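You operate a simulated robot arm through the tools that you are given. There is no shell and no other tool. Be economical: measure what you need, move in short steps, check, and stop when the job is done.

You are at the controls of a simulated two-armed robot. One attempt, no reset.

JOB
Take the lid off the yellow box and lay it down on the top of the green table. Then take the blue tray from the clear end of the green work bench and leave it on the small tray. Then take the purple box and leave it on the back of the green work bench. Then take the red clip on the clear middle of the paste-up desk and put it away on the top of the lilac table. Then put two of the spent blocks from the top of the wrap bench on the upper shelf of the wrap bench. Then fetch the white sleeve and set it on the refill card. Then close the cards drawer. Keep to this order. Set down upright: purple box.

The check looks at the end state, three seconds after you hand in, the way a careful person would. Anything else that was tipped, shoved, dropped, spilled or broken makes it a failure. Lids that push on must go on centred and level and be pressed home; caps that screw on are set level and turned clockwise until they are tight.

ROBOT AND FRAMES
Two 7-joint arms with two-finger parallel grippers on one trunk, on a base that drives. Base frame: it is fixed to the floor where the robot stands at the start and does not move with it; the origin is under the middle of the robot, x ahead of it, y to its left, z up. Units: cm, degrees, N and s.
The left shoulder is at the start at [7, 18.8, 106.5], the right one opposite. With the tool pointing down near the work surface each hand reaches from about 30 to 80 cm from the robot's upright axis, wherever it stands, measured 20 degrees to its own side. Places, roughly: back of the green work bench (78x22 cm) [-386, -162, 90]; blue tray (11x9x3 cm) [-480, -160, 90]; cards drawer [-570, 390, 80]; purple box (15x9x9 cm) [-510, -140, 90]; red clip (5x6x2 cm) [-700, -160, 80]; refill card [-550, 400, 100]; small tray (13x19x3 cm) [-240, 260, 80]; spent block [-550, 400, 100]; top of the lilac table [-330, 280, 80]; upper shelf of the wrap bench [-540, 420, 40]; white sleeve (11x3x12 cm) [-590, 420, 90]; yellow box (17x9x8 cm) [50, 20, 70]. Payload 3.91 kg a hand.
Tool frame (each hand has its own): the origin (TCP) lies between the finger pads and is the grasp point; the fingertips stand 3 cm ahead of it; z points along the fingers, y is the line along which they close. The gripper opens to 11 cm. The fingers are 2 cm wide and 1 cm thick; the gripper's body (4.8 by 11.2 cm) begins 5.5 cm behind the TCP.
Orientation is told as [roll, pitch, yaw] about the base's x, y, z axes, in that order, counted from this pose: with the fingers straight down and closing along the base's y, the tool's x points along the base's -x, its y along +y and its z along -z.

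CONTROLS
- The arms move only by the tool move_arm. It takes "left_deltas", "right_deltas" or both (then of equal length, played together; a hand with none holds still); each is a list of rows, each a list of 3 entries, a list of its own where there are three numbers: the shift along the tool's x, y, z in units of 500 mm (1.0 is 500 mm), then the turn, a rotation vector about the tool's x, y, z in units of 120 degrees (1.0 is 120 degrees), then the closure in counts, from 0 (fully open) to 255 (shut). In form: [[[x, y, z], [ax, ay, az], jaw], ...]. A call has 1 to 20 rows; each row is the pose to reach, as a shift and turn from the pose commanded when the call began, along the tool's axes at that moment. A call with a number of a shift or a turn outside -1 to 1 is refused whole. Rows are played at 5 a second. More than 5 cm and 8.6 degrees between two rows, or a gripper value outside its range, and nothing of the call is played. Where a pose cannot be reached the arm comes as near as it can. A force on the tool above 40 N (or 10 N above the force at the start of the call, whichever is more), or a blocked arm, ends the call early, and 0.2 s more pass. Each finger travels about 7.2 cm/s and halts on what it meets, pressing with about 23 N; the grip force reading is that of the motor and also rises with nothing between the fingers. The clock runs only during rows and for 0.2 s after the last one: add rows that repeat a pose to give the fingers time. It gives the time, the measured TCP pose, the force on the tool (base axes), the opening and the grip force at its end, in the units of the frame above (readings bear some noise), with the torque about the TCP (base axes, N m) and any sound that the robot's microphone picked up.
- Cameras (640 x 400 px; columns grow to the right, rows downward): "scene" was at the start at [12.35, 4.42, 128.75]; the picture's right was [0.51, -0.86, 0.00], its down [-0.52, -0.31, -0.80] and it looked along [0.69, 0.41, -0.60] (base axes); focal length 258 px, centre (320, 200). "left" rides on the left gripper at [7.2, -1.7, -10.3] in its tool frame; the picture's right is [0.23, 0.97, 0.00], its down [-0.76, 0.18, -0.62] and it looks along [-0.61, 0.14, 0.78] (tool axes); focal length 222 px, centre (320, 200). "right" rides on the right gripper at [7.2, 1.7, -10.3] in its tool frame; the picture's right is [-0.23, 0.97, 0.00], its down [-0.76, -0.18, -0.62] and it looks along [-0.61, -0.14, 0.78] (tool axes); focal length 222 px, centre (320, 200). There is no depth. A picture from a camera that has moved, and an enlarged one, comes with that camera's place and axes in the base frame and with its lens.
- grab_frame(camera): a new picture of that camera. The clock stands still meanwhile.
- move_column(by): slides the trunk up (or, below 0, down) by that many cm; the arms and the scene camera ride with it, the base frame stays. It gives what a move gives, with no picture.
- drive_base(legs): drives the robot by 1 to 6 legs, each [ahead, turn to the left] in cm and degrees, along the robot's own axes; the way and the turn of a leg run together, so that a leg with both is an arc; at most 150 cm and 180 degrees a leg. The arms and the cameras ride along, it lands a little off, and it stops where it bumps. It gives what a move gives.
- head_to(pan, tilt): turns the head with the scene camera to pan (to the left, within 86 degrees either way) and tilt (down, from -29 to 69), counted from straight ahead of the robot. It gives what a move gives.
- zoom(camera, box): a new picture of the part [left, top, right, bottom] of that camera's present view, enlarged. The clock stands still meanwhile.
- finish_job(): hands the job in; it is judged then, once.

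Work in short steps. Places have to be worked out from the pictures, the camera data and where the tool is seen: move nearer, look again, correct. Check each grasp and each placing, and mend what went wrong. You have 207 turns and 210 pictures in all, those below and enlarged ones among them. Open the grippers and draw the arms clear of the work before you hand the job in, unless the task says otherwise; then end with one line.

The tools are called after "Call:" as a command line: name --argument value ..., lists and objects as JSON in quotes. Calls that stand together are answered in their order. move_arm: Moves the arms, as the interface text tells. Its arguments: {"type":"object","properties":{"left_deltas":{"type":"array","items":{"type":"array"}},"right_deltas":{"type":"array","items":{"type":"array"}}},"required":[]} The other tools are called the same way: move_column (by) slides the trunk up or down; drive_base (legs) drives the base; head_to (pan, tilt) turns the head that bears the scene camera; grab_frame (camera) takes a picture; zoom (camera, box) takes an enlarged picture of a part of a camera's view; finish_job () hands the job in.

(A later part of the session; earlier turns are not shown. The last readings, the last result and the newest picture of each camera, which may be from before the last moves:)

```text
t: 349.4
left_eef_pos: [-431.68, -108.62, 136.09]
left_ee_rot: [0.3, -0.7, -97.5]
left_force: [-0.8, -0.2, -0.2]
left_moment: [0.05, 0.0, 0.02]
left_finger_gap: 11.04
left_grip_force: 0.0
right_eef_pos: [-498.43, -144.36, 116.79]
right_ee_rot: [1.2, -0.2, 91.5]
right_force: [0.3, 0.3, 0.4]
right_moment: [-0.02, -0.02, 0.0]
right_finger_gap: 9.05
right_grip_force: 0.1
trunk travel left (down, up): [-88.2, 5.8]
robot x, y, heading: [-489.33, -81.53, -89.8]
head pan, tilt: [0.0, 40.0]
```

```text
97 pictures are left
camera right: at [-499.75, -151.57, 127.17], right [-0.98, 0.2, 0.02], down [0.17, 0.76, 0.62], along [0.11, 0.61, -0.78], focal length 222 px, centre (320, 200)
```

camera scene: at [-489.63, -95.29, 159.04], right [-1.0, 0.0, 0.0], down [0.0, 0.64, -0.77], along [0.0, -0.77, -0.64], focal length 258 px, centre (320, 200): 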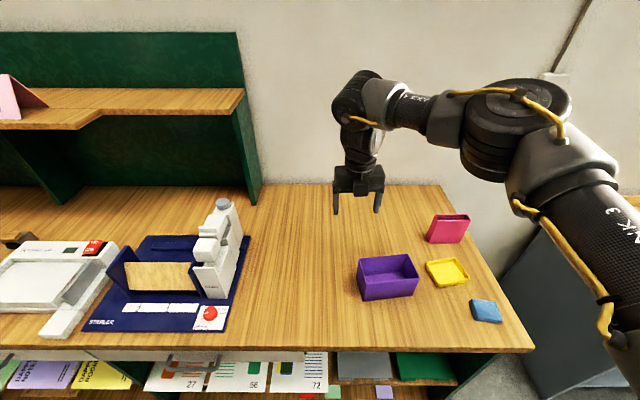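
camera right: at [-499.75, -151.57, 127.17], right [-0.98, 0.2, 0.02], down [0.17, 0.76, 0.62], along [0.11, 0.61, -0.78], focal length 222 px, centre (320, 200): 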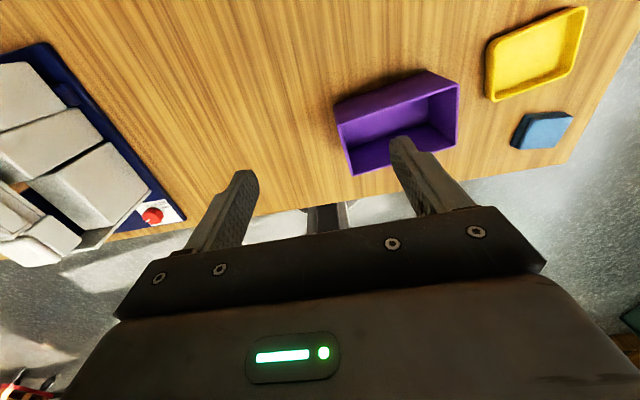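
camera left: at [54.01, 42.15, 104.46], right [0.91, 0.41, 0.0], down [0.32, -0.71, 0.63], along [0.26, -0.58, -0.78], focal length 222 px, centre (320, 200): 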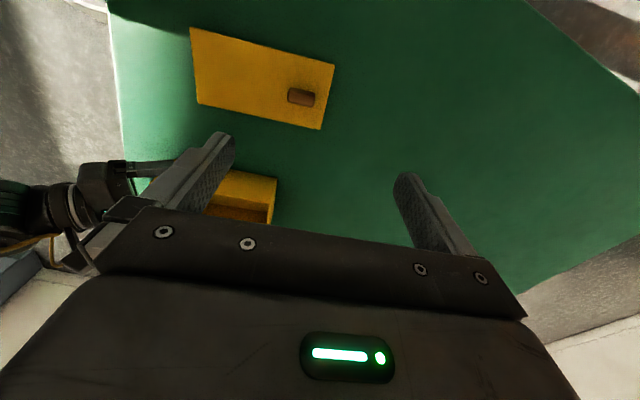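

Purple box: centre ≈(-508.5, -138), rim z≈99, yaw ≈8°. Rotate the right hand to close across it and hover above.

Call:
move_arm --right_deltas '[[[-0.01, 0.016, 0], [0, 0, -0.067], 0], [[-0.02, 0.032, 0], [0, 0, -0.134], 0], [[-0.03, 0.05, 0], [0, 0, -0.2], 0], [[-0.04, 0.065, 0], [0, 0, -0.268], 0], [[-0.05, 0.08, 0], [0, 0, -0.335], 0], [[-0.065, 0.1, 0], [0, 0, -0.402], 0], [[-0.08, 0.12, 0.02], [0, 0, -0.469], 0], [[-0.1, 0.14, 0.04], [0, 0, -0.536], 0], [[-0.11, 0.16, 0.06], [0, 0, -0.603], 0], [[-0.12, 0.18, 0.08], [0, 0, -0.67], 0], [[-0.13, 0.196, 0.1], [0, 0, -0.737], 0], [[-0.13, 0.196, 0.12], [0, 0, -0.804], 0]]'

Call:
grab_frame --camera "right"

```text
t: 352.0
left_eef_pos: [-431.53, -108.67, 136.1]
left_ee_rot: [0.3, -0.7, -97.4]
left_force: [0.2, -0.8, 0.3]
left_moment: [-0.02, -0.01, 0.0]
left_finger_gap: 10.99
left_grip_force: 0.1
right_eef_pos: [-508.61, -137.91, 111.06]
right_ee_rot: [-0.3, -1.3, -172.0]
right_force: [0.2, -0.1, -0.2]
right_moment: [-0.03, 0.01, 0.02]
right_finger_gap: 11.01
right_grip_force: 0.0
trunk travel left (down, up): [-88.2, 5.8]
robot x, y, heading: [-489.79, -81.65, -90.0]
head pan, tilt: [0.0, 40.0]
```

```text
96 pictures are left
camera right: at [-501.0, -138.47, 121.36], right [-0.09, -1.0, 0.0], down [-0.77, 0.07, 0.64], along [-0.64, 0.06, -0.77], focal length 222 px, centre (320, 200)
```

right: 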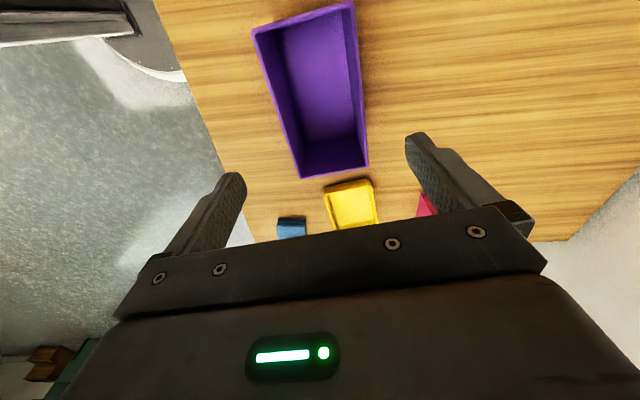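

Well aligned. Descend 14 cm to z≈97 and close.

Call:
move_arm --right_deltas '[[[0.004, 0, 0.07], [0, 0, 0.008], 0], [[0.004, 0, 0.14], [0, 0, 0.008], 0], [[0.004, 0, 0.2], [0, 0, 0.008], 0], [[0.004, 0, 0.25], [0, 0, 0.008], 0], [[0.004, 0, 0.28], [0, 0, 0.008], 0], [[0.004, 0, 0.28], [0, 0, 0.008], 60], [[0.004, 0, 0.28], [0, 0, 0.008], 140], [[0.004, 0, 0.28], [0, 0, 0.008], 255], [[0.004, 0, 0.28], [0, 0, 0.008], 255]]'

Call:
grab_frame --camera "right"

```text
t: 354.0
left_eef_pos: [-431.62, -108.75, 136.22]
left_ee_rot: [0.3, -0.7, -97.3]
left_force: [-0.4, -0.7, 0.2]
left_moment: [0.0, 0.01, 0.02]
left_finger_gap: 11.0
left_grip_force: 0.0
right_eef_pos: [-508.63, -138.03, 97.1]
right_ee_rot: [-0.2, -1.1, -173.0]
right_force: [-0.7, -0.6, 0.3]
right_moment: [-0.02, -0.01, -0.01]
right_finger_gap: 8.46
right_grip_force: 23.3
trunk travel left (down, up): [-88.2, 5.8]
robot x, y, heading: [-489.51, -81.66, -89.9]
head pan, tilt: [0.0, 40.0]
```

```text
95 pictures are left
camera right: at [-500.9, -138.62, 107.22], right [-0.11, -0.99, 0.0], down [-0.76, 0.08, 0.64], along [-0.64, 0.07, -0.77], focal length 222 px, centre (320, 200)
```

right: 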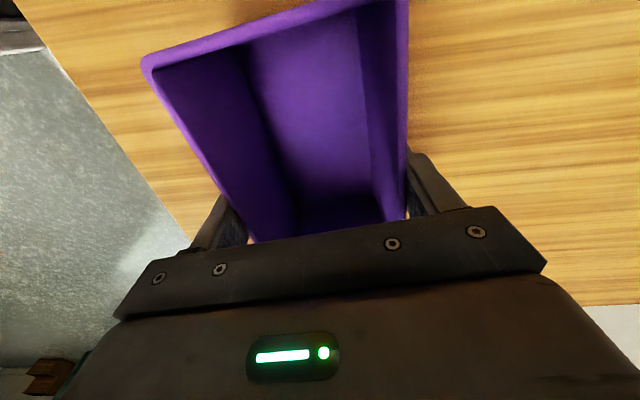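

Gripped at 8.5 cm. Lift, back off and drive to the bench's middle to view its back.

Call:
move_arm --right_deltas '[[[0, 0, -0.03], [0, 0, 0], 255], [[0, 0, -0.08], [0, 0, 0], 255], [[0, 0, -0.14], [0, 0, 0], 255], [[0, 0, -0.2], [0, 0, 0], 255], [[0, 0, -0.26], [0, 0, 0], 255], [[0, 0, -0.3], [0, 0, 0], 255]]'

Call:
drive_base --legs '[[-35, 0], [0, 90], [100, 0], [0, -90]]'

Call:
head_to --pan 0 --tilt 28

Call:
grab_frame --camera "scene"

```text
t: 355.4
left_eef_pos: [-431.66, -108.55, 136.13]
left_ee_rot: [0.2, -0.8, -97.4]
left_force: [0.8, -1.1, 0.3]
left_moment: [0.0, 0.0, -0.01]
left_finger_gap: 11.0
left_grip_force: 0.0
right_eef_pos: [-508.28, -138.17, 112.2]
right_ee_rot: [-0.3, -1.2, -172.9]
right_force: [0.6, -0.2, -0.8]
right_moment: [0.04, 0.04, 0.04]
right_finger_gap: 8.48
right_grip_force: 22.8
trunk travel left (down, up): [-88.2, 5.8]
robot x, y, heading: [-489.53, -82.03, -89.7]
head pan, tilt: [0.0, 40.0]
```

```text
t: 369.8
left_eef_pos: [-334.23, -78.9, 136.02]
left_ee_rot: [0.1, -0.7, -97.6]
left_force: [0.3, 0.4, 0.3]
left_moment: [0.01, -0.02, -0.01]
left_finger_gap: 11.0
left_grip_force: 0.1
right_eef_pos: [-411.18, -108.24, 112.19]
right_ee_rot: [-0.2, -1.2, -173.4]
right_force: [0.3, 0.1, -1.4]
right_moment: [0.0, 0.04, -0.01]
right_finger_gap: 8.47
right_grip_force: 23.0
trunk travel left (down, up): [-88.2, 5.8]
robot x, y, heading: [-392.35, -51.64, -90.1]
head pan, tilt: [0.0, 40.0]
```

```text
t: 370.5
left_eef_pos: [-334.24, -78.86, 136.11]
left_ee_rot: [0.4, -0.7, -97.6]
left_force: [-0.5, -0.6, 0.3]
left_moment: [0.05, 0.03, -0.02]
left_finger_gap: 11.01
left_grip_force: 0.0
right_eef_pos: [-411.3, -108.14, 112.11]
right_ee_rot: [-0.2, -1.2, -173.2]
right_force: [0.4, -0.2, 0.4]
right_moment: [0.02, 0.01, -0.02]
right_finger_gap: 8.47
right_grip_force: 23.1
trunk travel left (down, up): [-88.2, 5.8]
robot x, y, heading: [-391.73, -51.63, -89.9]
head pan, tilt: [0.0, 28.0]
```

```text
94 pictures are left
camera scene: at [-392.31, -65.92, 160.88], right [-1.0, 0.0, 0.0], down [0.0, 0.47, -0.88], along [0.0, -0.88, -0.47], focal length 258 px, centre (320, 200)
```

scene: 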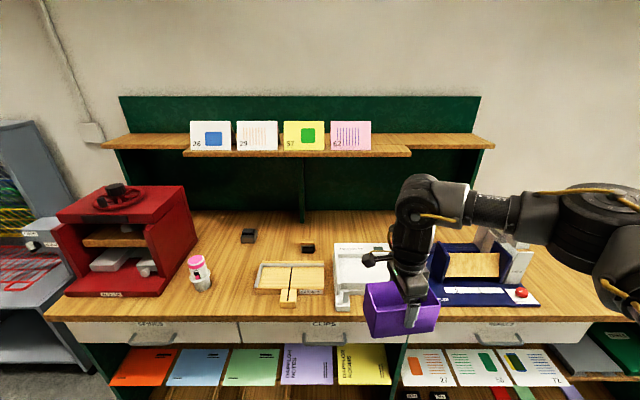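

The back strip of the bench is visible; a free spot is around (-406, -164), between the small black cube and the white machine. Park at (-387, -95).

Call:
drive_base --legs '[[0, 6.3], [43.5, 0], [0, -6.3]]'

Call:
head_to --pan 0 --tilt 38

Call:
grab_frame --camera "scene"

```text
t: 374.3
left_eef_pos: [-328.87, -121.42, 136.16]
left_ee_rot: [0.1, -1.0, -97.2]
left_force: [0.4, 0.6, -0.2]
left_moment: [-0.05, 0.01, -0.04]
left_finger_gap: 11.01
left_grip_force: 0.1
right_eef_pos: [-405.54, -151.17, 112.31]
right_ee_rot: [-0.2, -1.3, -172.8]
right_force: [-0.2, 0.0, -1.0]
right_moment: [-0.01, 0.0, -0.01]
right_finger_gap: 8.45
right_grip_force: 23.1
trunk travel left (down, up): [-88.2, 5.8]
robot x, y, heading: [-387.23, -94.63, -89.8]
head pan, tilt: [0.0, 28.0]
```

```text
t: 375.0
left_eef_pos: [-329.07, -121.61, 136.12]
left_ee_rot: [0.2, -0.7, -97.2]
left_force: [0.4, 0.5, 0.2]
left_moment: [-0.01, -0.01, 0.03]
left_finger_gap: 10.98
left_grip_force: 0.1
right_eef_pos: [-405.83, -151.37, 112.11]
right_ee_rot: [-0.3, -1.1, -172.8]
right_force: [-0.7, -0.3, -1.4]
right_moment: [0.01, 0.02, 0.01]
right_finger_gap: 8.48
right_grip_force: 23.0
trunk travel left (down, up): [-88.2, 5.8]
robot x, y, heading: [-387.21, -95.07, -89.5]
head pan, tilt: [0.0, 38.0]
```

```text
93 pictures are left
camera scene: at [-387.21, -108.54, 159.35], right [-1.0, -0.01, 0.0], down [0.0, 0.62, -0.79], along [0.01, -0.79, -0.62], focal length 258 px, centre (320, 200)
```

scene: 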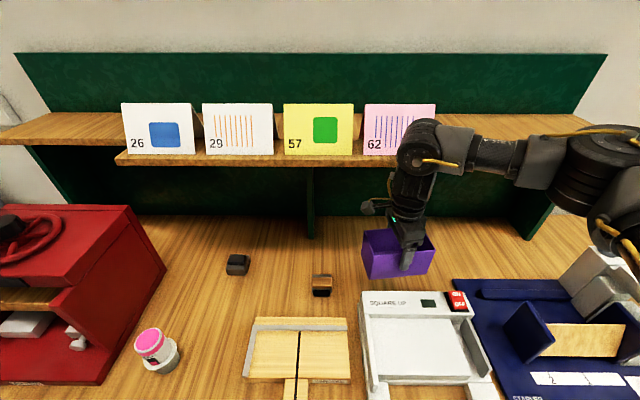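

Geometry check: the strip lies under an overhanging shelf (front edge ≈y −152, z≈132), so a vertical hand won't fit. I'll regrasp the box with a forward-tilted tool: go back to the free end, set the box down turned 90°. First back off and rotate.

Call:
drive_base --legs '[[-40, 0], [0, -90], [79, 0], [0, 90]]'

Call:
move_arm --right_deltas '[[[0, 0, 0], [0, 0, 0.067], 255], [[0, 0, 0], [0, 0, 0.134], 255], [[0, 0, 0], [0, 0, 0.2], 255], [[0, 0, 0], [0, 0, 0.268], 255], [[0, 0, 0], [0, 0, 0.335], 255], [[0, 0, 0], [0, 0, 0.402], 255], [[0, 0, 0], [0, 0, 0.469], 255], [[0, 0, 0], [0, 0, 0.536], 255], [[0, 0, 0], [0, 0, 0.603], 255], [[0, 0, 0], [0, 0, 0.67], 255], [[0, 0, 0], [0, 0, 0.737], 255], [[0, 0, 0], [0, 0, 0.8], 255]]'

Call:
drive_base --legs '[[30, 0]]'

Call:
grab_frame --camera "scene"

```text
t: 389.1
left_eef_pos: [-407.83, -80.45, 136.07]
left_ee_rot: [0.3, -0.7, -93.0]
left_force: [0.2, -0.5, 0.3]
left_moment: [0.0, -0.04, -0.01]
left_finger_gap: 11.0
left_grip_force: 0.0
right_eef_pos: [-482.09, -115.8, 112.08]
right_ee_rot: [-0.3, -1.2, -168.6]
right_force: [0.8, 0.3, -1.4]
right_moment: [0.0, -0.01, 0.0]
right_finger_gap: 8.46
right_grip_force: 23.4
trunk travel left (down, up): [-88.2, 5.8]
robot x, y, heading: [-467.66, -58.16, -85.5]
head pan, tilt: [0.0, 38.0]
```

```text
t: 391.7
left_eef_pos: [-407.73, -80.38, 136.08]
left_ee_rot: [0.2, -0.7, -93.0]
left_force: [0.2, 0.0, 0.6]
left_moment: [-0.04, -0.03, -0.04]
left_finger_gap: 11.01
left_grip_force: 0.0
right_eef_pos: [-482.1, -115.9, 112.08]
right_ee_rot: [1.2, -0.1, 95.3]
right_force: [0.4, -0.4, -0.5]
right_moment: [0.04, -0.03, 0.02]
right_finger_gap: 8.46
right_grip_force: 22.8
trunk travel left (down, up): [-88.2, 5.8]
robot x, y, heading: [-467.49, -58.2, -85.4]
head pan, tilt: [0.0, 38.0]
```

```text
t: 393.7
left_eef_pos: [-405.24, -110.82, 136.11]
left_ee_rot: [0.4, -0.9, -93.0]
left_force: [0.7, 1.4, 0.7]
left_moment: [-0.01, -0.01, -0.01]
left_finger_gap: 11.01
left_grip_force: 0.1
right_eef_pos: [-479.67, -146.21, 112.26]
right_ee_rot: [1.2, 0.0, 95.4]
right_force: [-0.6, 0.5, -1.1]
right_moment: [0.01, 0.0, 0.02]
right_finger_gap: 8.47
right_grip_force: 23.0
trunk travel left (down, up): [-88.2, 5.8]
robot x, y, heading: [-465.24, -88.64, -85.1]
head pan, tilt: [0.0, 38.0]
```

```text
92 pictures are left
camera scene: at [-464.17, -101.96, 159.36], right [-1.0, -0.08, 0.0], down [-0.05, 0.61, -0.79], along [0.06, -0.79, -0.61], focal length 258 px, centre (320, 200)
```

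scene: 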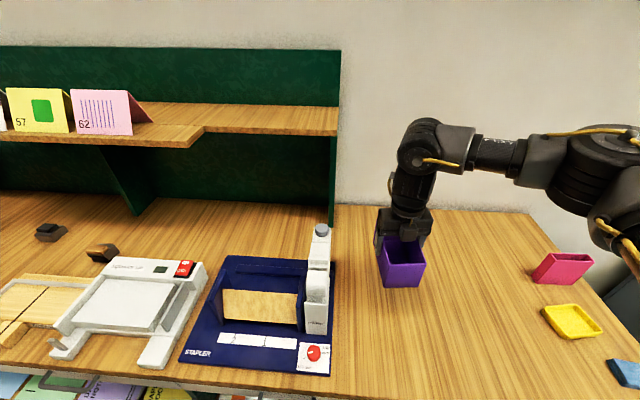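

Free area below. Lower the box to the bench with the trunk and release.

Call:
move_column --by -14

Call:
move_arm --right_deltas '[[[0, 0, 0.006], [0, 0, 0], 255], [[0, 0, 0.012], [0, 0, 0], 255], [[0, 0, 0.018], [0, 0, 0], 255], [[0, 0, 0.024], [0, 0, 0], 255], [[0, 0, 0.03], [0, 0, 0], 255]]'

```text
t: 395.4
left_eef_pos: [-405.25, -111.0, 122.09]
left_ee_rot: [0.3, -0.9, -93.0]
left_force: [0.7, 0.1, 0.1]
left_moment: [-0.01, 0.0, 0.03]
left_finger_gap: 11.02
left_grip_force: 0.0
right_eef_pos: [-479.7, -146.3, 98.16]
right_ee_rot: [1.2, -0.1, 95.4]
right_force: [-0.3, 0.2, -0.4]
right_moment: [-0.01, -0.05, 0.02]
right_finger_gap: 8.49
right_grip_force: 23.2
trunk travel left (down, up): [-74.2, 19.8]
robot x, y, heading: [-465.24, -88.58, -85.1]
head pan, tilt: [0.0, 38.0]
```

```text
t: 396.6
left_eef_pos: [-405.33, -110.92, 122.22]
left_ee_rot: [0.3, -0.7, -93.1]
left_force: [-0.2, 0.1, 0.3]
left_moment: [-0.04, 0.0, 0.01]
left_finger_gap: 11.0
left_grip_force: 0.1
right_eef_pos: [-479.53, -146.28, 96.91]
right_ee_rot: [1.2, 0.1, 95.2]
right_force: [-4.1, -4.3, 19.4]
right_moment: [0.44, -0.45, 0.0]
right_finger_gap: 8.46
right_grip_force: 23.0
trunk travel left (down, up): [-74.2, 19.8]
robot x, y, heading: [-465.08, -88.41, -85.3]
head pan, tilt: [0.0, 38.0]
```

Down. Release, rise, tilt the tool 42° forward above the box.

Call:
move_arm --right_deltas '[[[0, 0, -0.004], [0, 0, 0], 150], [[0, 0, -0.004], [0, 0, 0], 0], [[0, 0, -0.004], [0, 0, 0], 0], [[0, 0, -0.08], [0, 0, 0], 0], [[0, 0, -0.16], [0, 0, 0], 0], [[0, 0, -0.22], [0, 0.06, 0], 0], [[0, 0, -0.25], [0, 0.12, 0], 0], [[0, 0, -0.25], [0, 0.18, 0], 0], [[0, 0, -0.25], [0, 0.24, 0], 0], [[0, 0, -0.25], [0, 0.3, 0], 0], [[0, 0, -0.25], [0, 0.35, 0], 0], [[0, 0, -0.25], [0, 0.35, 0], 0]]'

Call:
grab_frame --camera "right"

Call:
grab_frame --camera "scene"

```text
t: 399.2
left_eef_pos: [-405.3, -110.92, 122.14]
left_ee_rot: [0.2, -0.7, -93.0]
left_force: [-0.9, 0.2, -0.6]
left_moment: [0.02, 0.03, 0.02]
left_finger_gap: 10.98
left_grip_force: 0.1
right_eef_pos: [-479.54, -146.35, 109.26]
right_ee_rot: [1.6, 41.9, 96.4]
right_force: [-0.3, 0.9, 0.2]
right_moment: [0.0, -0.01, -0.01]
right_finger_gap: 10.99
right_grip_force: 0.1
trunk travel left (down, up): [-74.2, 19.8]
robot x, y, heading: [-465.42, -88.6, -85.3]
head pan, tilt: [0.0, 38.0]
```

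```text
91 pictures are left
camera right: at [-481.05, -144.92, 121.83], right [-0.99, 0.08, -0.13], down [0.08, 1.0, -0.05], along [0.13, -0.06, -0.99], focal length 222 px, centre (320, 200)
```

right: 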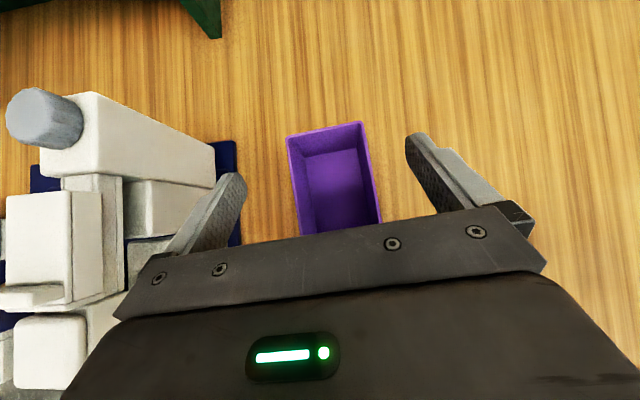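

```text
90 pictures are left
camera scene: at [-464.16, -102.22, 145.34], right [-1.0, -0.08, 0.0], down [-0.05, 0.61, -0.79], along [0.06, -0.79, -0.62], focal length 258 px, centre (320, 200)
```

scene: 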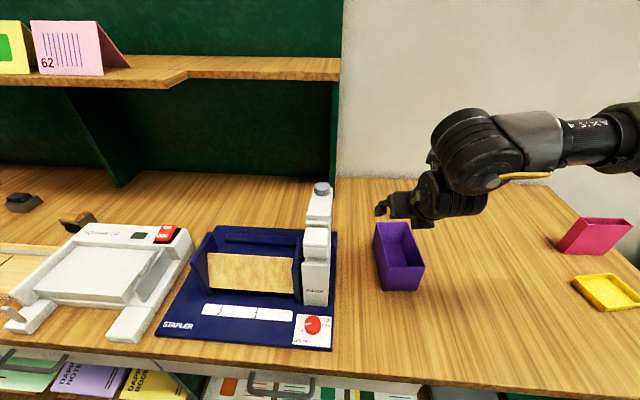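

Aligned over the box. Descend vertically with the tilted tool, then close on its long sides.

Call:
move_arm --right_deltas '[[[-0.04, 0, 0.044], [0, 0, 0], 0], [[-0.08, 0, 0.088], [0, 0, 0], 0], [[-0.12, 0, 0.132], [0, 0, 0], 0], [[-0.14, 0, 0.156], [0, 0, 0], 0], [[-0.154, 0, 0.172], [0, 0, 0], 0], [[-0.154, 0, 0.172], [0, 0, 0], 60], [[-0.154, 0, 0.172], [0, 0, 0], 140], [[-0.154, 0, 0.172], [0, 0, 0], 255], [[-0.154, 0, 0.172], [0, 0, 0], 255]]'

Call:
grab_frame --camera "right"

Call:
zoom --camera "scene" --box '[320, 120, 520, 320]'

```text
t: 401.2
left_eef_pos: [-405.35, -110.86, 122.05]
left_ee_rot: [0.3, -0.8, -93.0]
left_force: [-0.1, 0.5, 0.0]
left_moment: [0.02, -0.02, 0.01]
left_finger_gap: 11.0
left_grip_force: 0.0
right_eef_pos: [-479.68, -146.44, 97.6]
right_ee_rot: [1.7, 42.2, 96.4]
right_force: [-3.4, -4.0, 23.6]
right_moment: [1.6, -0.27, 0.2]
right_finger_gap: 8.5
right_grip_force: 22.7
trunk travel left (down, up): [-74.2, 19.8]
robot x, y, heading: [-464.81, -88.81, -85.2]
head pan, tilt: [0.0, 38.0]
```

```text
89 pictures are left
camera right: at [-481.18, -144.88, 110.17], right [-0.99, 0.08, -0.13], down [0.08, 1.0, -0.05], along [0.13, -0.06, -0.99], focal length 222 px, centre (320, 200)
```

right: 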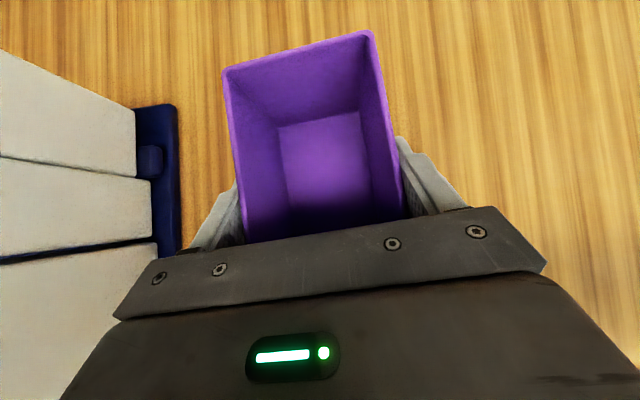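

```text
2.00 times, centred on (420, 220) of scene
camera zoom: at [-464.13, -102.02, 145.37], right [-1.0, -0.08, 0.0], down [-0.05, 0.61, -0.79], along [0.06, -0.79, -0.61], focal length 516 px, centre (120, 160)
```

zoom: 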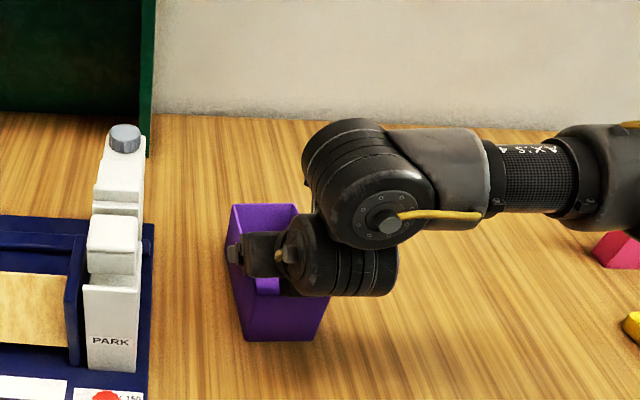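

Regrasped with tilt. Lift with the trunk and drive to the placing station.

Call:
move_column --by 10

Call:
grab_frame --camera "right"

Call:
drive_base --legs '[[-35, 0], [0, 85], [83, 0], [0, -90]]'

```text
t: 402.5
left_eef_pos: [-405.29, -111.02, 132.17]
left_ee_rot: [0.3, -0.7, -93.0]
left_force: [-0.6, 0.6, -0.3]
left_moment: [-0.02, 0.01, -0.02]
left_finger_gap: 11.03
left_grip_force: 0.0
right_eef_pos: [-479.75, -146.45, 107.46]
right_ee_rot: [1.6, 41.8, 96.5]
right_force: [-0.2, -0.6, -0.7]
right_moment: [-0.01, -0.03, -0.03]
right_finger_gap: 8.45
right_grip_force: 23.1
trunk travel left (down, up): [-84.2, 9.8]
robot x, y, heading: [-464.93, -88.72, -85.4]
head pan, tilt: [0.0, 38.0]
```

```text
87 pictures are left
camera right: at [-481.19, -145.0, 119.96], right [-0.99, 0.08, -0.13], down [0.08, 1.0, -0.05], along [0.13, -0.06, -0.99], focal length 222 px, centre (320, 200)
```

right: 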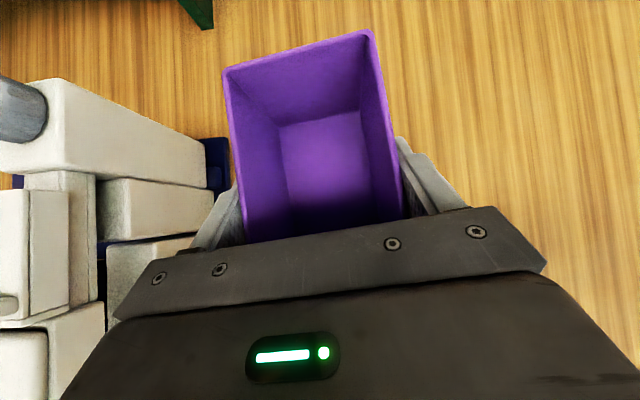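

```text
t: 416.3
left_eef_pos: [-330.03, -88.2, 132.04]
left_ee_rot: [0.2, -0.8, -102.3]
left_force: [-0.5, 0.5, -0.9]
left_moment: [-0.01, -0.03, -0.01]
left_finger_gap: 10.98
left_grip_force: 0.1
right_eef_pos: [-409.22, -111.13, 107.38]
right_ee_rot: [1.6, 41.8, 87.1]
right_force: [-0.7, -0.9, -1.5]
right_moment: [0.0, 0.03, -0.02]
right_finger_gap: 8.44
right_grip_force: 23.1
trunk travel left (down, up): [-84.2, 9.8]
robot x, y, heading: [-385.34, -56.33, -94.7]
head pan, tilt: [0.0, 38.0]
```

Straighten, raise a little to pass over the white machine, and drive in.

Call:
move_column --by 5.5

Call:
drive_base --legs '[[0, 4.7], [37, 0]]'

Call:
grab_frame --camera "scene"

Call:
grab_frame --camera "right"

```text
t: 417.3
left_eef_pos: [-330.12, -88.26, 137.58]
left_ee_rot: [0.2, -0.8, -102.3]
left_force: [-0.8, 0.1, 1.3]
left_moment: [-0.04, 0.0, 0.0]
left_finger_gap: 11.01
left_grip_force: 0.1
right_eef_pos: [-409.12, -111.16, 112.86]
right_ee_rot: [1.6, 41.8, 87.2]
right_force: [-0.5, 0.0, -2.1]
right_moment: [-0.04, 0.02, 0.0]
right_finger_gap: 8.47
right_grip_force: 23.2
trunk travel left (down, up): [-89.7, 4.3]
robot x, y, heading: [-385.34, -56.39, -94.7]
head pan, tilt: [0.0, 38.0]
```

```text
t: 420.1
left_eef_pos: [-327.4, -118.79, 137.65]
left_ee_rot: [0.3, -0.8, -97.2]
left_force: [-0.6, 0.3, 0.3]
left_moment: [0.0, 0.03, 0.01]
left_finger_gap: 11.02
left_grip_force: 0.1
right_eef_pos: [-404.08, -148.73, 112.99]
right_ee_rot: [1.6, 41.9, 92.2]
right_force: [-0.2, -0.7, -0.5]
right_moment: [0.0, 0.0, 0.04]
right_finger_gap: 8.49
right_grip_force: 22.9
trunk travel left (down, up): [-89.7, 4.3]
robot x, y, heading: [-385.22, -92.25, -89.6]
head pan, tilt: [0.0, 38.0]
```

```text
86 pictures are left
camera scene: at [-385.5, -105.69, 160.86], right [-1.0, -0.01, 0.0], down [0.0, 0.61, -0.79], along [0.01, -0.79, -0.61], focal length 258 px, centre (320, 200)
```

scene: 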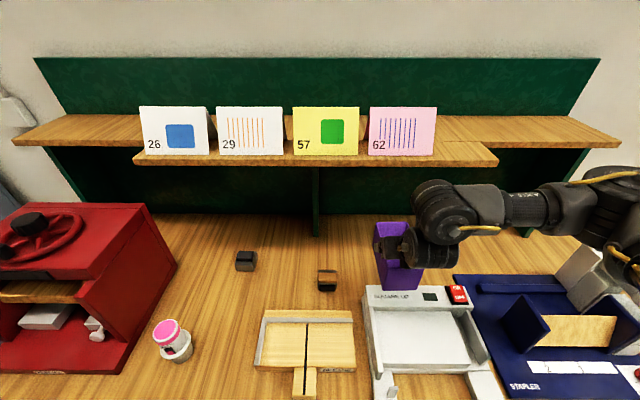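

```text
85 pictures are left
camera right: at [-405.62, -147.14, 125.55], right [-0.98, 0.15, -0.13], down [0.16, 0.99, -0.05], along [0.12, -0.07, -0.99], focal length 222 px, centre (320, 200)
```

right: 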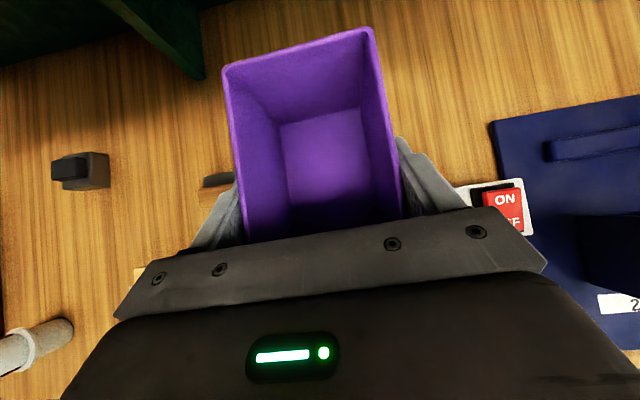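

Good. Lower 5.5 cm, extend 12.8 cm under the shelf, and check.

Call:
move_column --by -5.5

Call:
move_arm --right_deltas '[[[0.03, 0, 0.027], [0, 0, 0], 255], [[0.06, 0, 0.054], [0, 0, 0], 255], [[0.09, 0, 0.081], [0, 0, 0], 255], [[0.12, 0, 0.108], [0, 0, 0], 255], [[0.15, 0, 0.135], [0, 0, 0], 255], [[0.19, 0, 0.171], [0, 0, 0], 255]]'

Call:
grab_frame --camera "scene"

Call:
grab_frame --camera "right"

```text
t: 421.0
left_eef_pos: [-327.49, -119.02, 132.13]
left_ee_rot: [0.3, -0.8, -97.1]
left_force: [0.3, 0.0, 1.0]
left_moment: [-0.01, 0.01, 0.0]
left_finger_gap: 11.01
left_grip_force: 0.2
right_eef_pos: [-404.09, -148.85, 107.34]
right_ee_rot: [1.5, 41.8, 92.4]
right_force: [0.1, 0.8, -0.3]
right_moment: [-0.02, 0.0, 0.0]
right_finger_gap: 8.46
right_grip_force: 23.2
trunk travel left (down, up): [-84.2, 9.8]
robot x, y, heading: [-385.14, -92.29, -89.6]
head pan, tilt: [0.0, 38.0]
```

```text
t: 422.4
left_eef_pos: [-327.43, -119.16, 132.02]
left_ee_rot: [0.3, -0.8, -97.2]
left_force: [-1.1, -0.2, -0.6]
left_moment: [0.0, 0.03, -0.01]
left_finger_gap: 10.99
left_grip_force: 0.0
right_eef_pos: [-403.79, -161.64, 107.64]
right_ee_rot: [1.6, 41.8, 92.3]
right_force: [1.0, 0.0, -1.4]
right_moment: [0.02, -0.04, 0.0]
right_finger_gap: 8.48
right_grip_force: 23.1
trunk travel left (down, up): [-84.2, 9.8]
robot x, y, heading: [-385.73, -91.96, -89.7]
head pan, tilt: [0.0, 38.0]
```

```text
84 pictures are left
camera scene: at [-385.45, -106.02, 155.33], right [-1.0, -0.01, 0.0], down [0.0, 0.62, -0.79], along [0.01, -0.79, -0.62], focal length 258 px, centre (320, 200)
```

scene: 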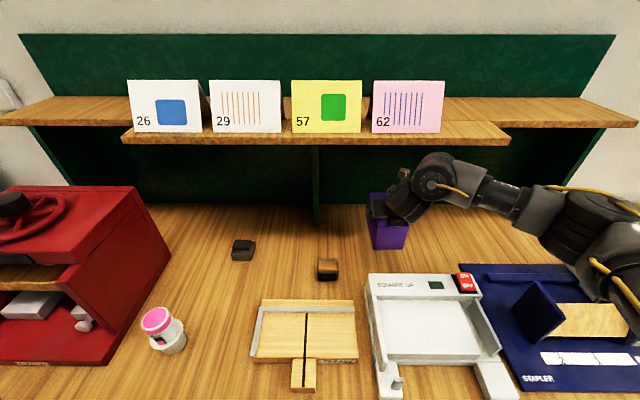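

```text
83 pictures are left
camera right: at [-405.28, -160.09, 120.19], right [-0.98, 0.15, -0.13], down [0.16, 0.99, -0.05], along [0.12, -0.07, -0.99], focal length 222 px, centre (320, 200)
```

right: 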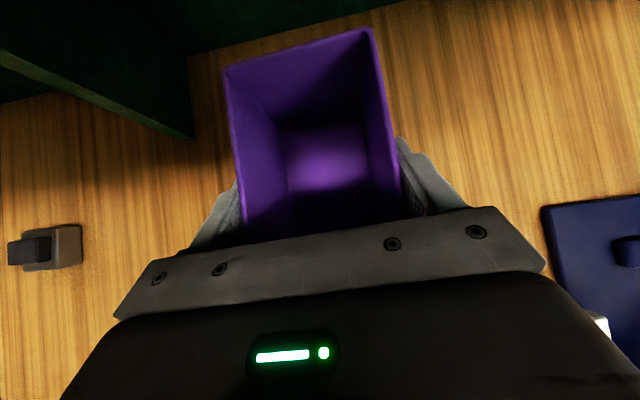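

Clear below. Lower and release.

Call:
move_column --by -9.3

Call:
move_arm --right_deltas '[[[-0.004, 0, 0.0045], [0, 0, 0], 255], [[-0.008, 0, 0.009], [0, 0, 0], 255], [[-0.011, 0, 0.012], [0, 0, 0], 255]]'

```text
t: 423.7
left_eef_pos: [-327.37, -118.99, 122.86]
left_ee_rot: [0.3, -0.8, -97.3]
left_force: [0.4, 0.5, -0.6]
left_moment: [0.0, 0.02, 0.01]
left_finger_gap: 10.99
left_grip_force: 0.1
right_eef_pos: [-403.83, -161.52, 98.42]
right_ee_rot: [1.6, 41.7, 92.2]
right_force: [-0.1, -0.5, -0.4]
right_moment: [0.01, 0.06, -0.03]
right_finger_gap: 8.49
right_grip_force: 22.4
trunk travel left (down, up): [-74.9, 19.1]
robot x, y, heading: [-385.44, -92.61, -89.8]
head pan, tilt: [0.0, 38.0]
```

```text
t: 424.5
left_eef_pos: [-327.34, -118.94, 122.8]
left_ee_rot: [0.3, -0.7, -97.2]
left_force: [-0.1, -0.3, -0.5]
left_moment: [0.01, -0.01, 0.03]
left_finger_gap: 11.0
left_grip_force: 0.1
right_eef_pos: [-403.78, -161.68, 97.66]
right_ee_rot: [1.6, 42.0, 92.1]
right_force: [-0.4, 0.3, 4.6]
right_moment: [0.52, -0.21, 0.06]
right_finger_gap: 8.48
right_grip_force: 23.0
trunk travel left (down, up): [-74.9, 19.1]
robot x, y, heading: [-385.24, -92.49, -89.8]
head pan, tilt: [0.0, 38.0]
```

Resting. Open, rise 8 cm, and withdraw toward me.

Call:
move_arm --right_deltas '[[[0, 0, 0], [0, 0, 0], 150], [[0, 0, 0], [0, 0, 0], 0], [[0, 0, 0], [0, 0, 0], 0], [[0.035, 0, -0.039], [0, 0, 0], 0], [[0.075, 0, -0.083], [0, 0, 0], 0], [[0.11, 0, -0.122], [0, 0, 0], 0], [[0.06, 0, -0.167], [0, 0, 0], 0], [[0.0, 0, -0.22], [0, 0, 0], 0], [[-0.06, 0, -0.275], [0, 0, 0], 0], [[-0.1, 0, -0.31], [0, 0, 0], 0]]'

Call:
grab_frame --camera "scene"

```text
t: 426.7
left_eef_pos: [-327.37, -118.89, 122.85]
left_ee_rot: [0.2, -0.7, -97.3]
left_force: [0.6, -0.3, -0.3]
left_moment: [-0.01, 0.02, 0.03]
left_finger_gap: 11.03
left_grip_force: 0.0
right_eef_pos: [-404.04, -147.16, 105.61]
right_ee_rot: [1.8, 41.7, 92.3]
right_force: [-0.3, -0.1, -0.3]
right_moment: [0.01, 0.01, 0.02]
right_finger_gap: 11.02
right_grip_force: 0.1
trunk travel left (down, up): [-74.9, 19.1]
robot x, y, heading: [-385.42, -92.26, -89.5]
head pan, tilt: [0.0, 38.0]
```

```text
82 pictures are left
camera scene: at [-385.41, -105.84, 146.04], right [-1.0, -0.01, 0.0], down [0.0, 0.62, -0.79], along [0.01, -0.79, -0.62], focal length 258 px, centre (320, 200)
```

scene: 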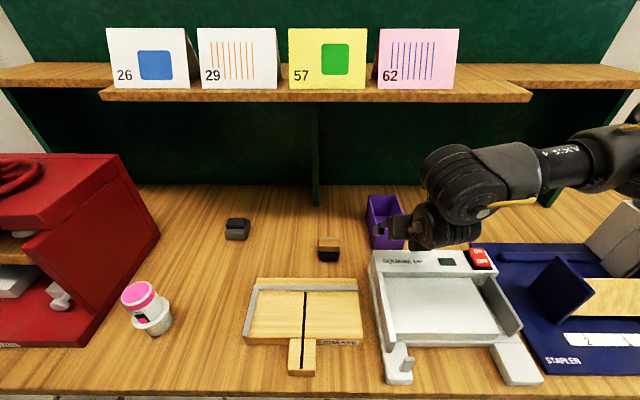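

Purple box placed upright. Back off, level the hand, and head to the paste-up desk.

Call:
drive_base --legs '[[-38, 0]]'

Call:
move_arm --right_deltas '[[[0, 0, -0.01], [0, -0.06, 0], 0], [[0, 0, -0.02], [0, -0.12, 0], 0], [[0, 0, -0.03], [0, -0.18, 0], 0], [[0, 0, -0.04], [0, -0.24, 0], 0], [[0, 0, -0.05], [0, -0.3, 0], 0], [[0, 0, -0.05], [0, -0.35, 0], 0]]'

Call:
drive_base --legs '[[0, -90], [150, 0], [145, 0], [0, 90]]'

Call:
head_to --pan 0 --tilt 25

Call:
grab_frame --camera "scene"

```text
t: 429.1
left_eef_pos: [-327.47, -79.23, 122.74]
left_ee_rot: [0.2, -0.7, -96.1]
left_force: [-0.4, -0.3, -0.3]
left_moment: [-0.02, 0.03, 0.01]
left_finger_gap: 11.02
left_grip_force: 0.0
right_eef_pos: [-403.56, -108.88, 105.57]
right_ee_rot: [1.6, 41.8, 93.3]
right_force: [-0.1, -0.4, 0.1]
right_moment: [0.02, 0.04, 0.02]
right_finger_gap: 10.99
right_grip_force: 0.0
trunk travel left (down, up): [-74.9, 19.1]
robot x, y, heading: [-385.82, -53.37, -88.5]
head pan, tilt: [0.0, 38.0]
```

```text
t: 430.5
left_eef_pos: [-327.61, -79.25, 122.76]
left_ee_rot: [0.3, -0.8, -96.2]
left_force: [-0.2, 0.7, -0.5]
left_moment: [-0.02, 0.02, -0.01]
left_finger_gap: 10.99
left_grip_force: 0.1
right_eef_pos: [-403.43, -107.23, 107.46]
right_ee_rot: [1.2, -0.3, 92.3]
right_force: [0.1, -0.2, -0.3]
right_moment: [0.0, -0.03, -0.02]
right_finger_gap: 11.0
right_grip_force: 0.2
trunk travel left (down, up): [-74.9, 19.1]
robot x, y, heading: [-385.79, -53.26, -88.3]
head pan, tilt: [0.0, 38.0]
```

```text
t: 452.6
left_eef_pos: [-626.4, -98.02, 122.82]
left_ee_rot: [0.3, -0.8, -94.0]
left_force: [-0.1, -0.1, 0.7]
left_moment: [0.01, 0.01, 0.0]
left_finger_gap: 11.01
left_grip_force: 0.0
right_eef_pos: [-701.3, -128.82, 107.56]
right_ee_rot: [1.2, -0.2, 94.2]
right_force: [-0.6, 0.2, 0.2]
right_moment: [0.02, 0.0, -0.01]
right_finger_gap: 11.01
right_grip_force: 0.0
trunk travel left (down, up): [-74.9, 19.1]
robot x, y, heading: [-685.78, -74.49, -86.4]
head pan, tilt: [0.0, 38.0]
```

```text
t: 453.3
left_eef_pos: [-626.37, -98.0, 122.77]
left_ee_rot: [0.2, -0.8, -94.2]
left_force: [0.0, 0.8, 0.1]
left_moment: [0.0, -0.02, 0.02]
left_finger_gap: 10.99
left_grip_force: 0.0
right_eef_pos: [-701.47, -128.8, 107.59]
right_ee_rot: [1.1, -0.2, 94.3]
right_force: [-0.1, -0.1, -0.6]
right_moment: [-0.01, 0.01, 0.01]
right_finger_gap: 11.02
right_grip_force: 0.1
trunk travel left (down, up): [-74.9, 19.1]
robot x, y, heading: [-685.54, -74.32, -86.6]
head pan, tilt: [0.0, 25.0]
```

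```text
81 pictures are left
camera scene: at [-684.95, -88.65, 148.07], right [-1.0, -0.06, 0.0], down [-0.03, 0.42, -0.91], along [0.05, -0.9, -0.42], focal length 258 px, centre (320, 200)
```

scene: 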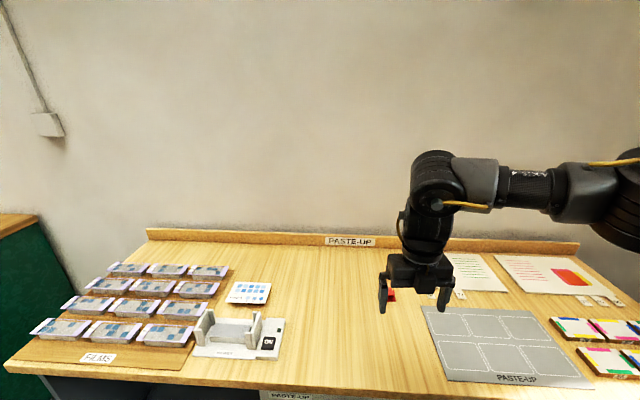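

The red clip is just behind the right hand; look with the right wrist camera.

Call:
grab_frame --camera "right"

Call:
zoom --camera "scene" --box '[330, 240, 490, 340]'

```text
80 pictures are left
camera right: at [-702.29, -135.98, 117.92], right [-0.99, 0.15, 0.02], down [0.13, 0.77, 0.62], along [0.08, 0.62, -0.78], focal length 222 px, centre (320, 200)
```

right: 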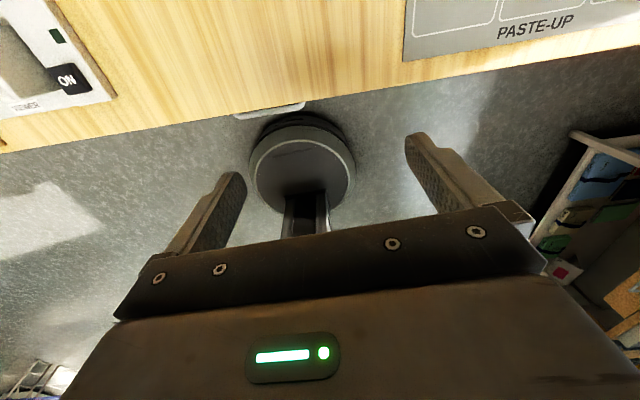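

```text
4.00 times, centred on (410, 290) of scene
camera zoom: at [-684.95, -88.65, 148.07], right [-1.0, -0.06, 0.0], down [-0.03, 0.42, -0.91], along [0.05, -0.9, -0.42], focal length 1032 px, centre (-40, -160)
```

zoom: 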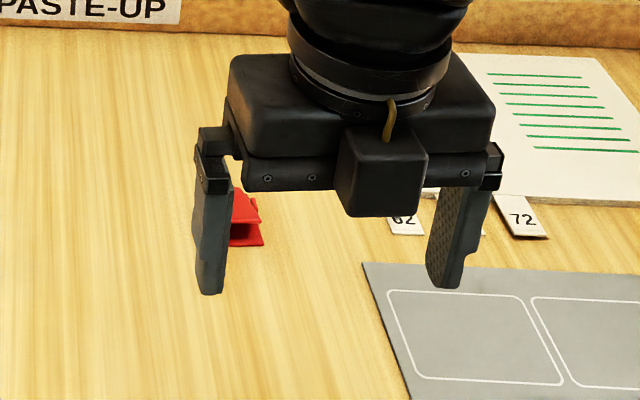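

Move the hand aside to see the clip clearly.

Call:
move_arm --right_deltas '[[[0, 0.08, 0], [0, 0, 0], 0], [[0, 0.16, 0], [0, 0, 0], 0], [[0, 0.24, 0], [0, 0, 0], 0], [[0, 0.3, 0], [0, 0, 0], 0]]'

Call:
head_to --pan -10 --tilt 40

Call:
grab_frame --camera "scene"

```text
t: 454.3
left_eef_pos: [-626.55, -98.04, 122.86]
left_ee_rot: [0.4, -0.7, -94.1]
left_force: [-0.8, 0.4, 0.5]
left_moment: [0.0, 0.0, 0.02]
left_finger_gap: 10.99
left_grip_force: 0.1
right_eef_pos: [-716.3, -129.78, 107.57]
right_ee_rot: [1.1, -0.1, 94.3]
right_force: [-0.2, 0.3, -0.8]
right_moment: [-0.01, 0.01, -0.01]
right_finger_gap: 10.99
right_grip_force: 0.1
trunk travel left (down, up): [-74.9, 19.1]
robot x, y, heading: [-685.51, -74.38, -86.7]
head pan, tilt: [0.0, 25.0]
```

```text
t: 455.1
left_eef_pos: [-626.5, -97.97, 122.83]
left_ee_rot: [0.2, -0.8, -94.1]
left_force: [0.0, -0.6, -0.7]
left_moment: [0.02, 0.01, -0.01]
left_finger_gap: 10.99
left_grip_force: 0.1
right_eef_pos: [-716.21, -129.69, 107.63]
right_ee_rot: [1.2, -0.1, 94.3]
right_force: [0.1, 0.2, 0.0]
right_moment: [0.01, 0.02, 0.01]
right_finger_gap: 11.01
right_grip_force: 0.1
trunk travel left (down, up): [-74.9, 19.1]
robot x, y, heading: [-686.18, -73.97, -86.7]
head pan, tilt: [-10.0, 40.0]
```

```text
78 pictures are left
camera scene: at [-686.48, -87.92, 145.74], right [-0.99, 0.11, 0.0], down [0.07, 0.64, -0.77], along [-0.09, -0.76, -0.64], focal length 258 px, centre (320, 200)
```

scene: 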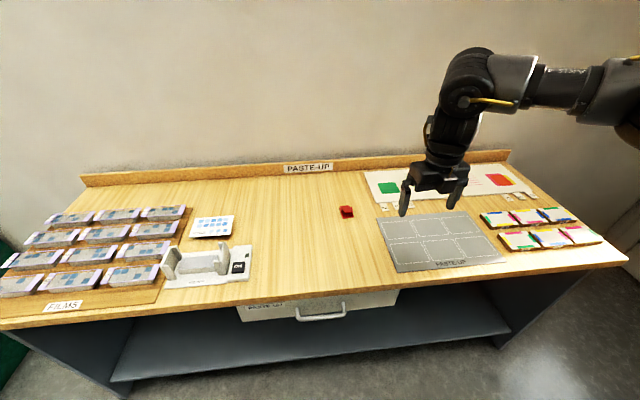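

Clip at about (-705, -157). Drive in 17 cm and zoom on the clip.

Call:
drive_base --legs '[[0, -3.3], [17, 0]]'

Call:
zoom --camera "scene" --box '[290, 190, 450, 290]'

Call:
grab_frame --camera "right"

```text
t: 457.0
left_eef_pos: [-627.61, -117.95, 122.98]
left_ee_rot: [0.3, -0.8, -97.3]
left_force: [-0.3, 1.1, 0.0]
left_moment: [-0.04, 0.0, -0.01]
left_finger_gap: 11.0
left_grip_force: 0.1
right_eef_pos: [-719.15, -144.59, 107.87]
right_ee_rot: [1.1, 0.0, 91.0]
right_force: [0.7, -0.1, 0.3]
right_moment: [0.01, 0.01, 0.0]
right_finger_gap: 11.0
right_grip_force: 0.1
trunk travel left (down, up): [-74.9, 19.1]
robot x, y, heading: [-685.57, -91.66, -90.0]
head pan, tilt: [-10.0, 40.0]
```

```text
4.00 times, centred on (370, 240) of scene
camera zoom: at [-687.16, -104.33, 145.77], right [-0.99, 0.17, 0.0], down [0.11, 0.63, -0.77], along [-0.13, -0.76, -0.64], focal length 1032 px, centre (120, 40)
```

zoom: 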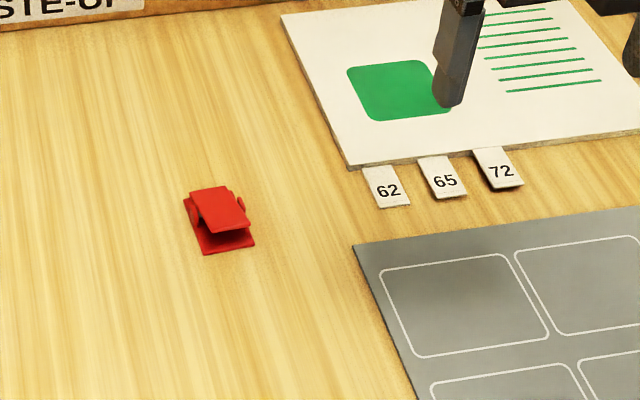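

```text
76 pictures are left
camera right: at [-720.46, -151.67, 118.16], right [-0.98, 0.21, 0.02], down [0.18, 0.76, 0.62], along [0.11, 0.61, -0.78], focal length 222 px, centre (320, 200)
```

right: 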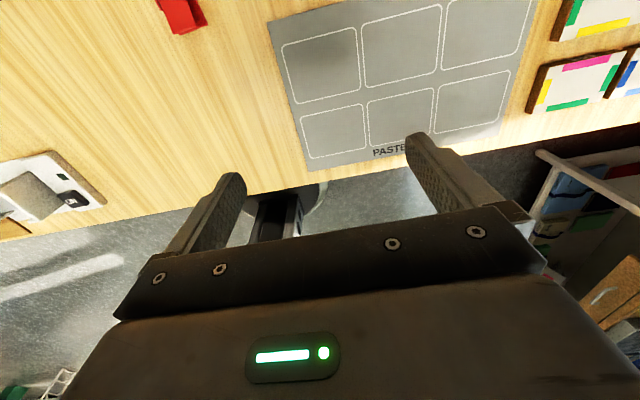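

Clip is centred at (-704.8, -157.6), aligned with the axes, 5 wide in x. Move above it.

Call:
move_arm --right_deltas '[[[0.03, -0.07, 0.02], [0, 0, 0], 30], [[0.08, -0.14, 0.06], [0, 0, 0], 60], [[0.14, -0.21, 0.1], [0, 0, 0.003], 60], [[0.2, -0.26, 0.15], [0, 0, 0.006], 60], [[0.25, -0.284, 0.22], [0, 0, 0.008], 60], [[0.264, -0.284, 0.3], [0, 0, 0.008], 60], [[0.264, -0.284, 0.32], [0, 0, 0.008], 60]]'

Call:
grab_frame --camera "right"

```text
refused: row 3 steps farther than a row can; nothing moved
```

```text
75 pictures are left
camera right: at [-720.46, -151.67, 118.16], right [-0.98, 0.21, 0.02], down [0.18, 0.76, 0.62], along [0.11, 0.61, -0.78], focal length 222 px, centre (320, 200)
```

right: 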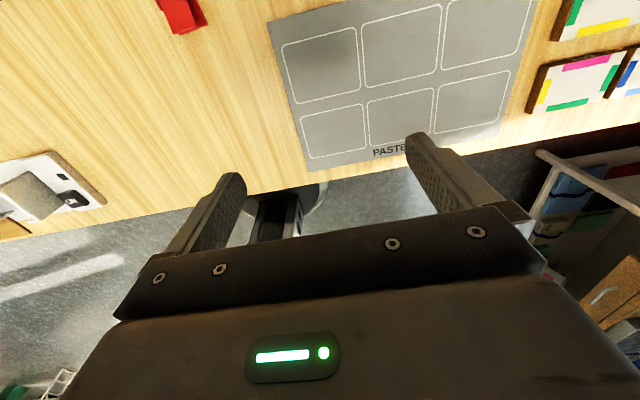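

Row steps were too long; resend with finer rows.

Call:
move_arm --right_deltas '[[[0.033, -0.036, 0.04], [0, 0, 0.001], 30], [[0.066, -0.071, 0.08], [0, 0, 0.002], 60], [[0.099, -0.107, 0.12], [0, 0, 0.003], 60], [[0.132, -0.142, 0.16], [0, 0, 0.004], 60], [[0.165, -0.178, 0.2], [0, 0, 0.005], 60], [[0.198, -0.213, 0.24], [0, 0, 0.006], 60], [[0.231, -0.249, 0.28], [0, 0, 0.007], 60], [[0.264, -0.284, 0.32], [0, 0, 0.008], 60], [[0.264, -0.284, 0.32], [0, 0, 0.008], 60]]'

Call:
grab_frame --camera "right"

```text
t: 459.0
left_eef_pos: [-627.76, -117.95, 122.81]
left_ee_rot: [0.3, -0.8, -97.3]
left_force: [0.4, 0.7, 0.0]
left_moment: [-0.01, -0.02, 0.02]
left_finger_gap: 10.99
left_grip_force: 0.1
right_eef_pos: [-705.2, -157.39, 91.45]
right_ee_rot: [1.1, -0.1, 90.1]
right_force: [-0.5, -0.5, 0.8]
right_moment: [0.04, 0.03, 0.02]
right_finger_gap: 8.44
right_grip_force: 0.1
trunk travel left (down, up): [-74.9, 19.1]
robot x, y, heading: [-685.74, -91.11, -89.7]
head pan, tilt: [-10.0, 40.0]
```

```text
74 pictures are left
camera right: at [-706.71, -164.44, 101.88], right [-0.97, 0.23, 0.02], down [0.19, 0.76, 0.62], along [0.12, 0.61, -0.78], focal length 222 px, centre (320, 200)
```

right: 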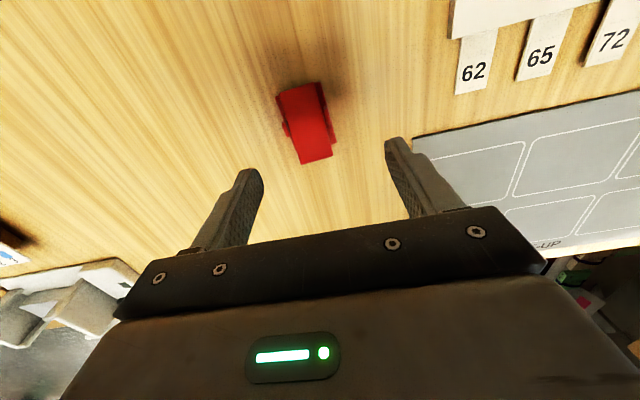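

Well centred. Lower to feel the desk.

Call:
move_arm --right_deltas '[[[0, -0.012, 0.05], [0, 0, 0], 60], [[0, -0.012, 0.1], [0, 0, 0], 60], [[0, -0.012, 0.13], [0, 0, 0], 60], [[0, -0.012, 0.145], [0, 0, 0], 60], [[0, -0.012, 0.155], [0, 0, 0], 60], [[0, -0.012, 0.165], [0, 0, 0], 60], [[0, -0.012, 0.175], [0, 0, 0], 60], [[0, -0.012, 0.185], [0, 0, 0], 60], [[0, -0.012, 0.195], [0, 0, 0], 60]]'

Call:
grab_frame --camera "right"

```text
t: 460.8
left_eef_pos: [-627.61, -117.67, 122.76]
left_ee_rot: [0.2, -1.0, -97.4]
left_force: [0.5, 1.0, -0.7]
left_moment: [-0.02, -0.03, 0.01]
left_finger_gap: 11.0
left_grip_force: 0.1
right_eef_pos: [-704.67, -157.7, 83.03]
right_ee_rot: [0.9, 0.3, 90.1]
right_force: [-0.8, 15.9, 23.6]
right_moment: [0.67, -1.14, 0.72]
right_finger_gap: 8.32
right_grip_force: 0.2
trunk travel left (down, up): [-74.9, 19.1]
robot x, y, heading: [-685.68, -91.11, -89.4]
head pan, tilt: [-10.0, 40.0]
stopped in row 8 (right hand): the force on the tool passed its limit at 46 N (the readings are from after the stop); the commanded pose is now the measured one
```

```text
73 pictures are left
camera right: at [-706.11, -164.68, 93.53], right [-0.97, 0.23, 0.01], down [0.19, 0.76, 0.62], along [0.13, 0.6, -0.79], focal length 222 px, centre (320, 200)
```

right: 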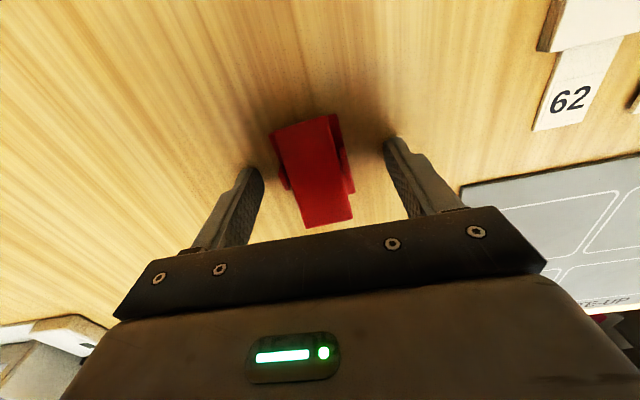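

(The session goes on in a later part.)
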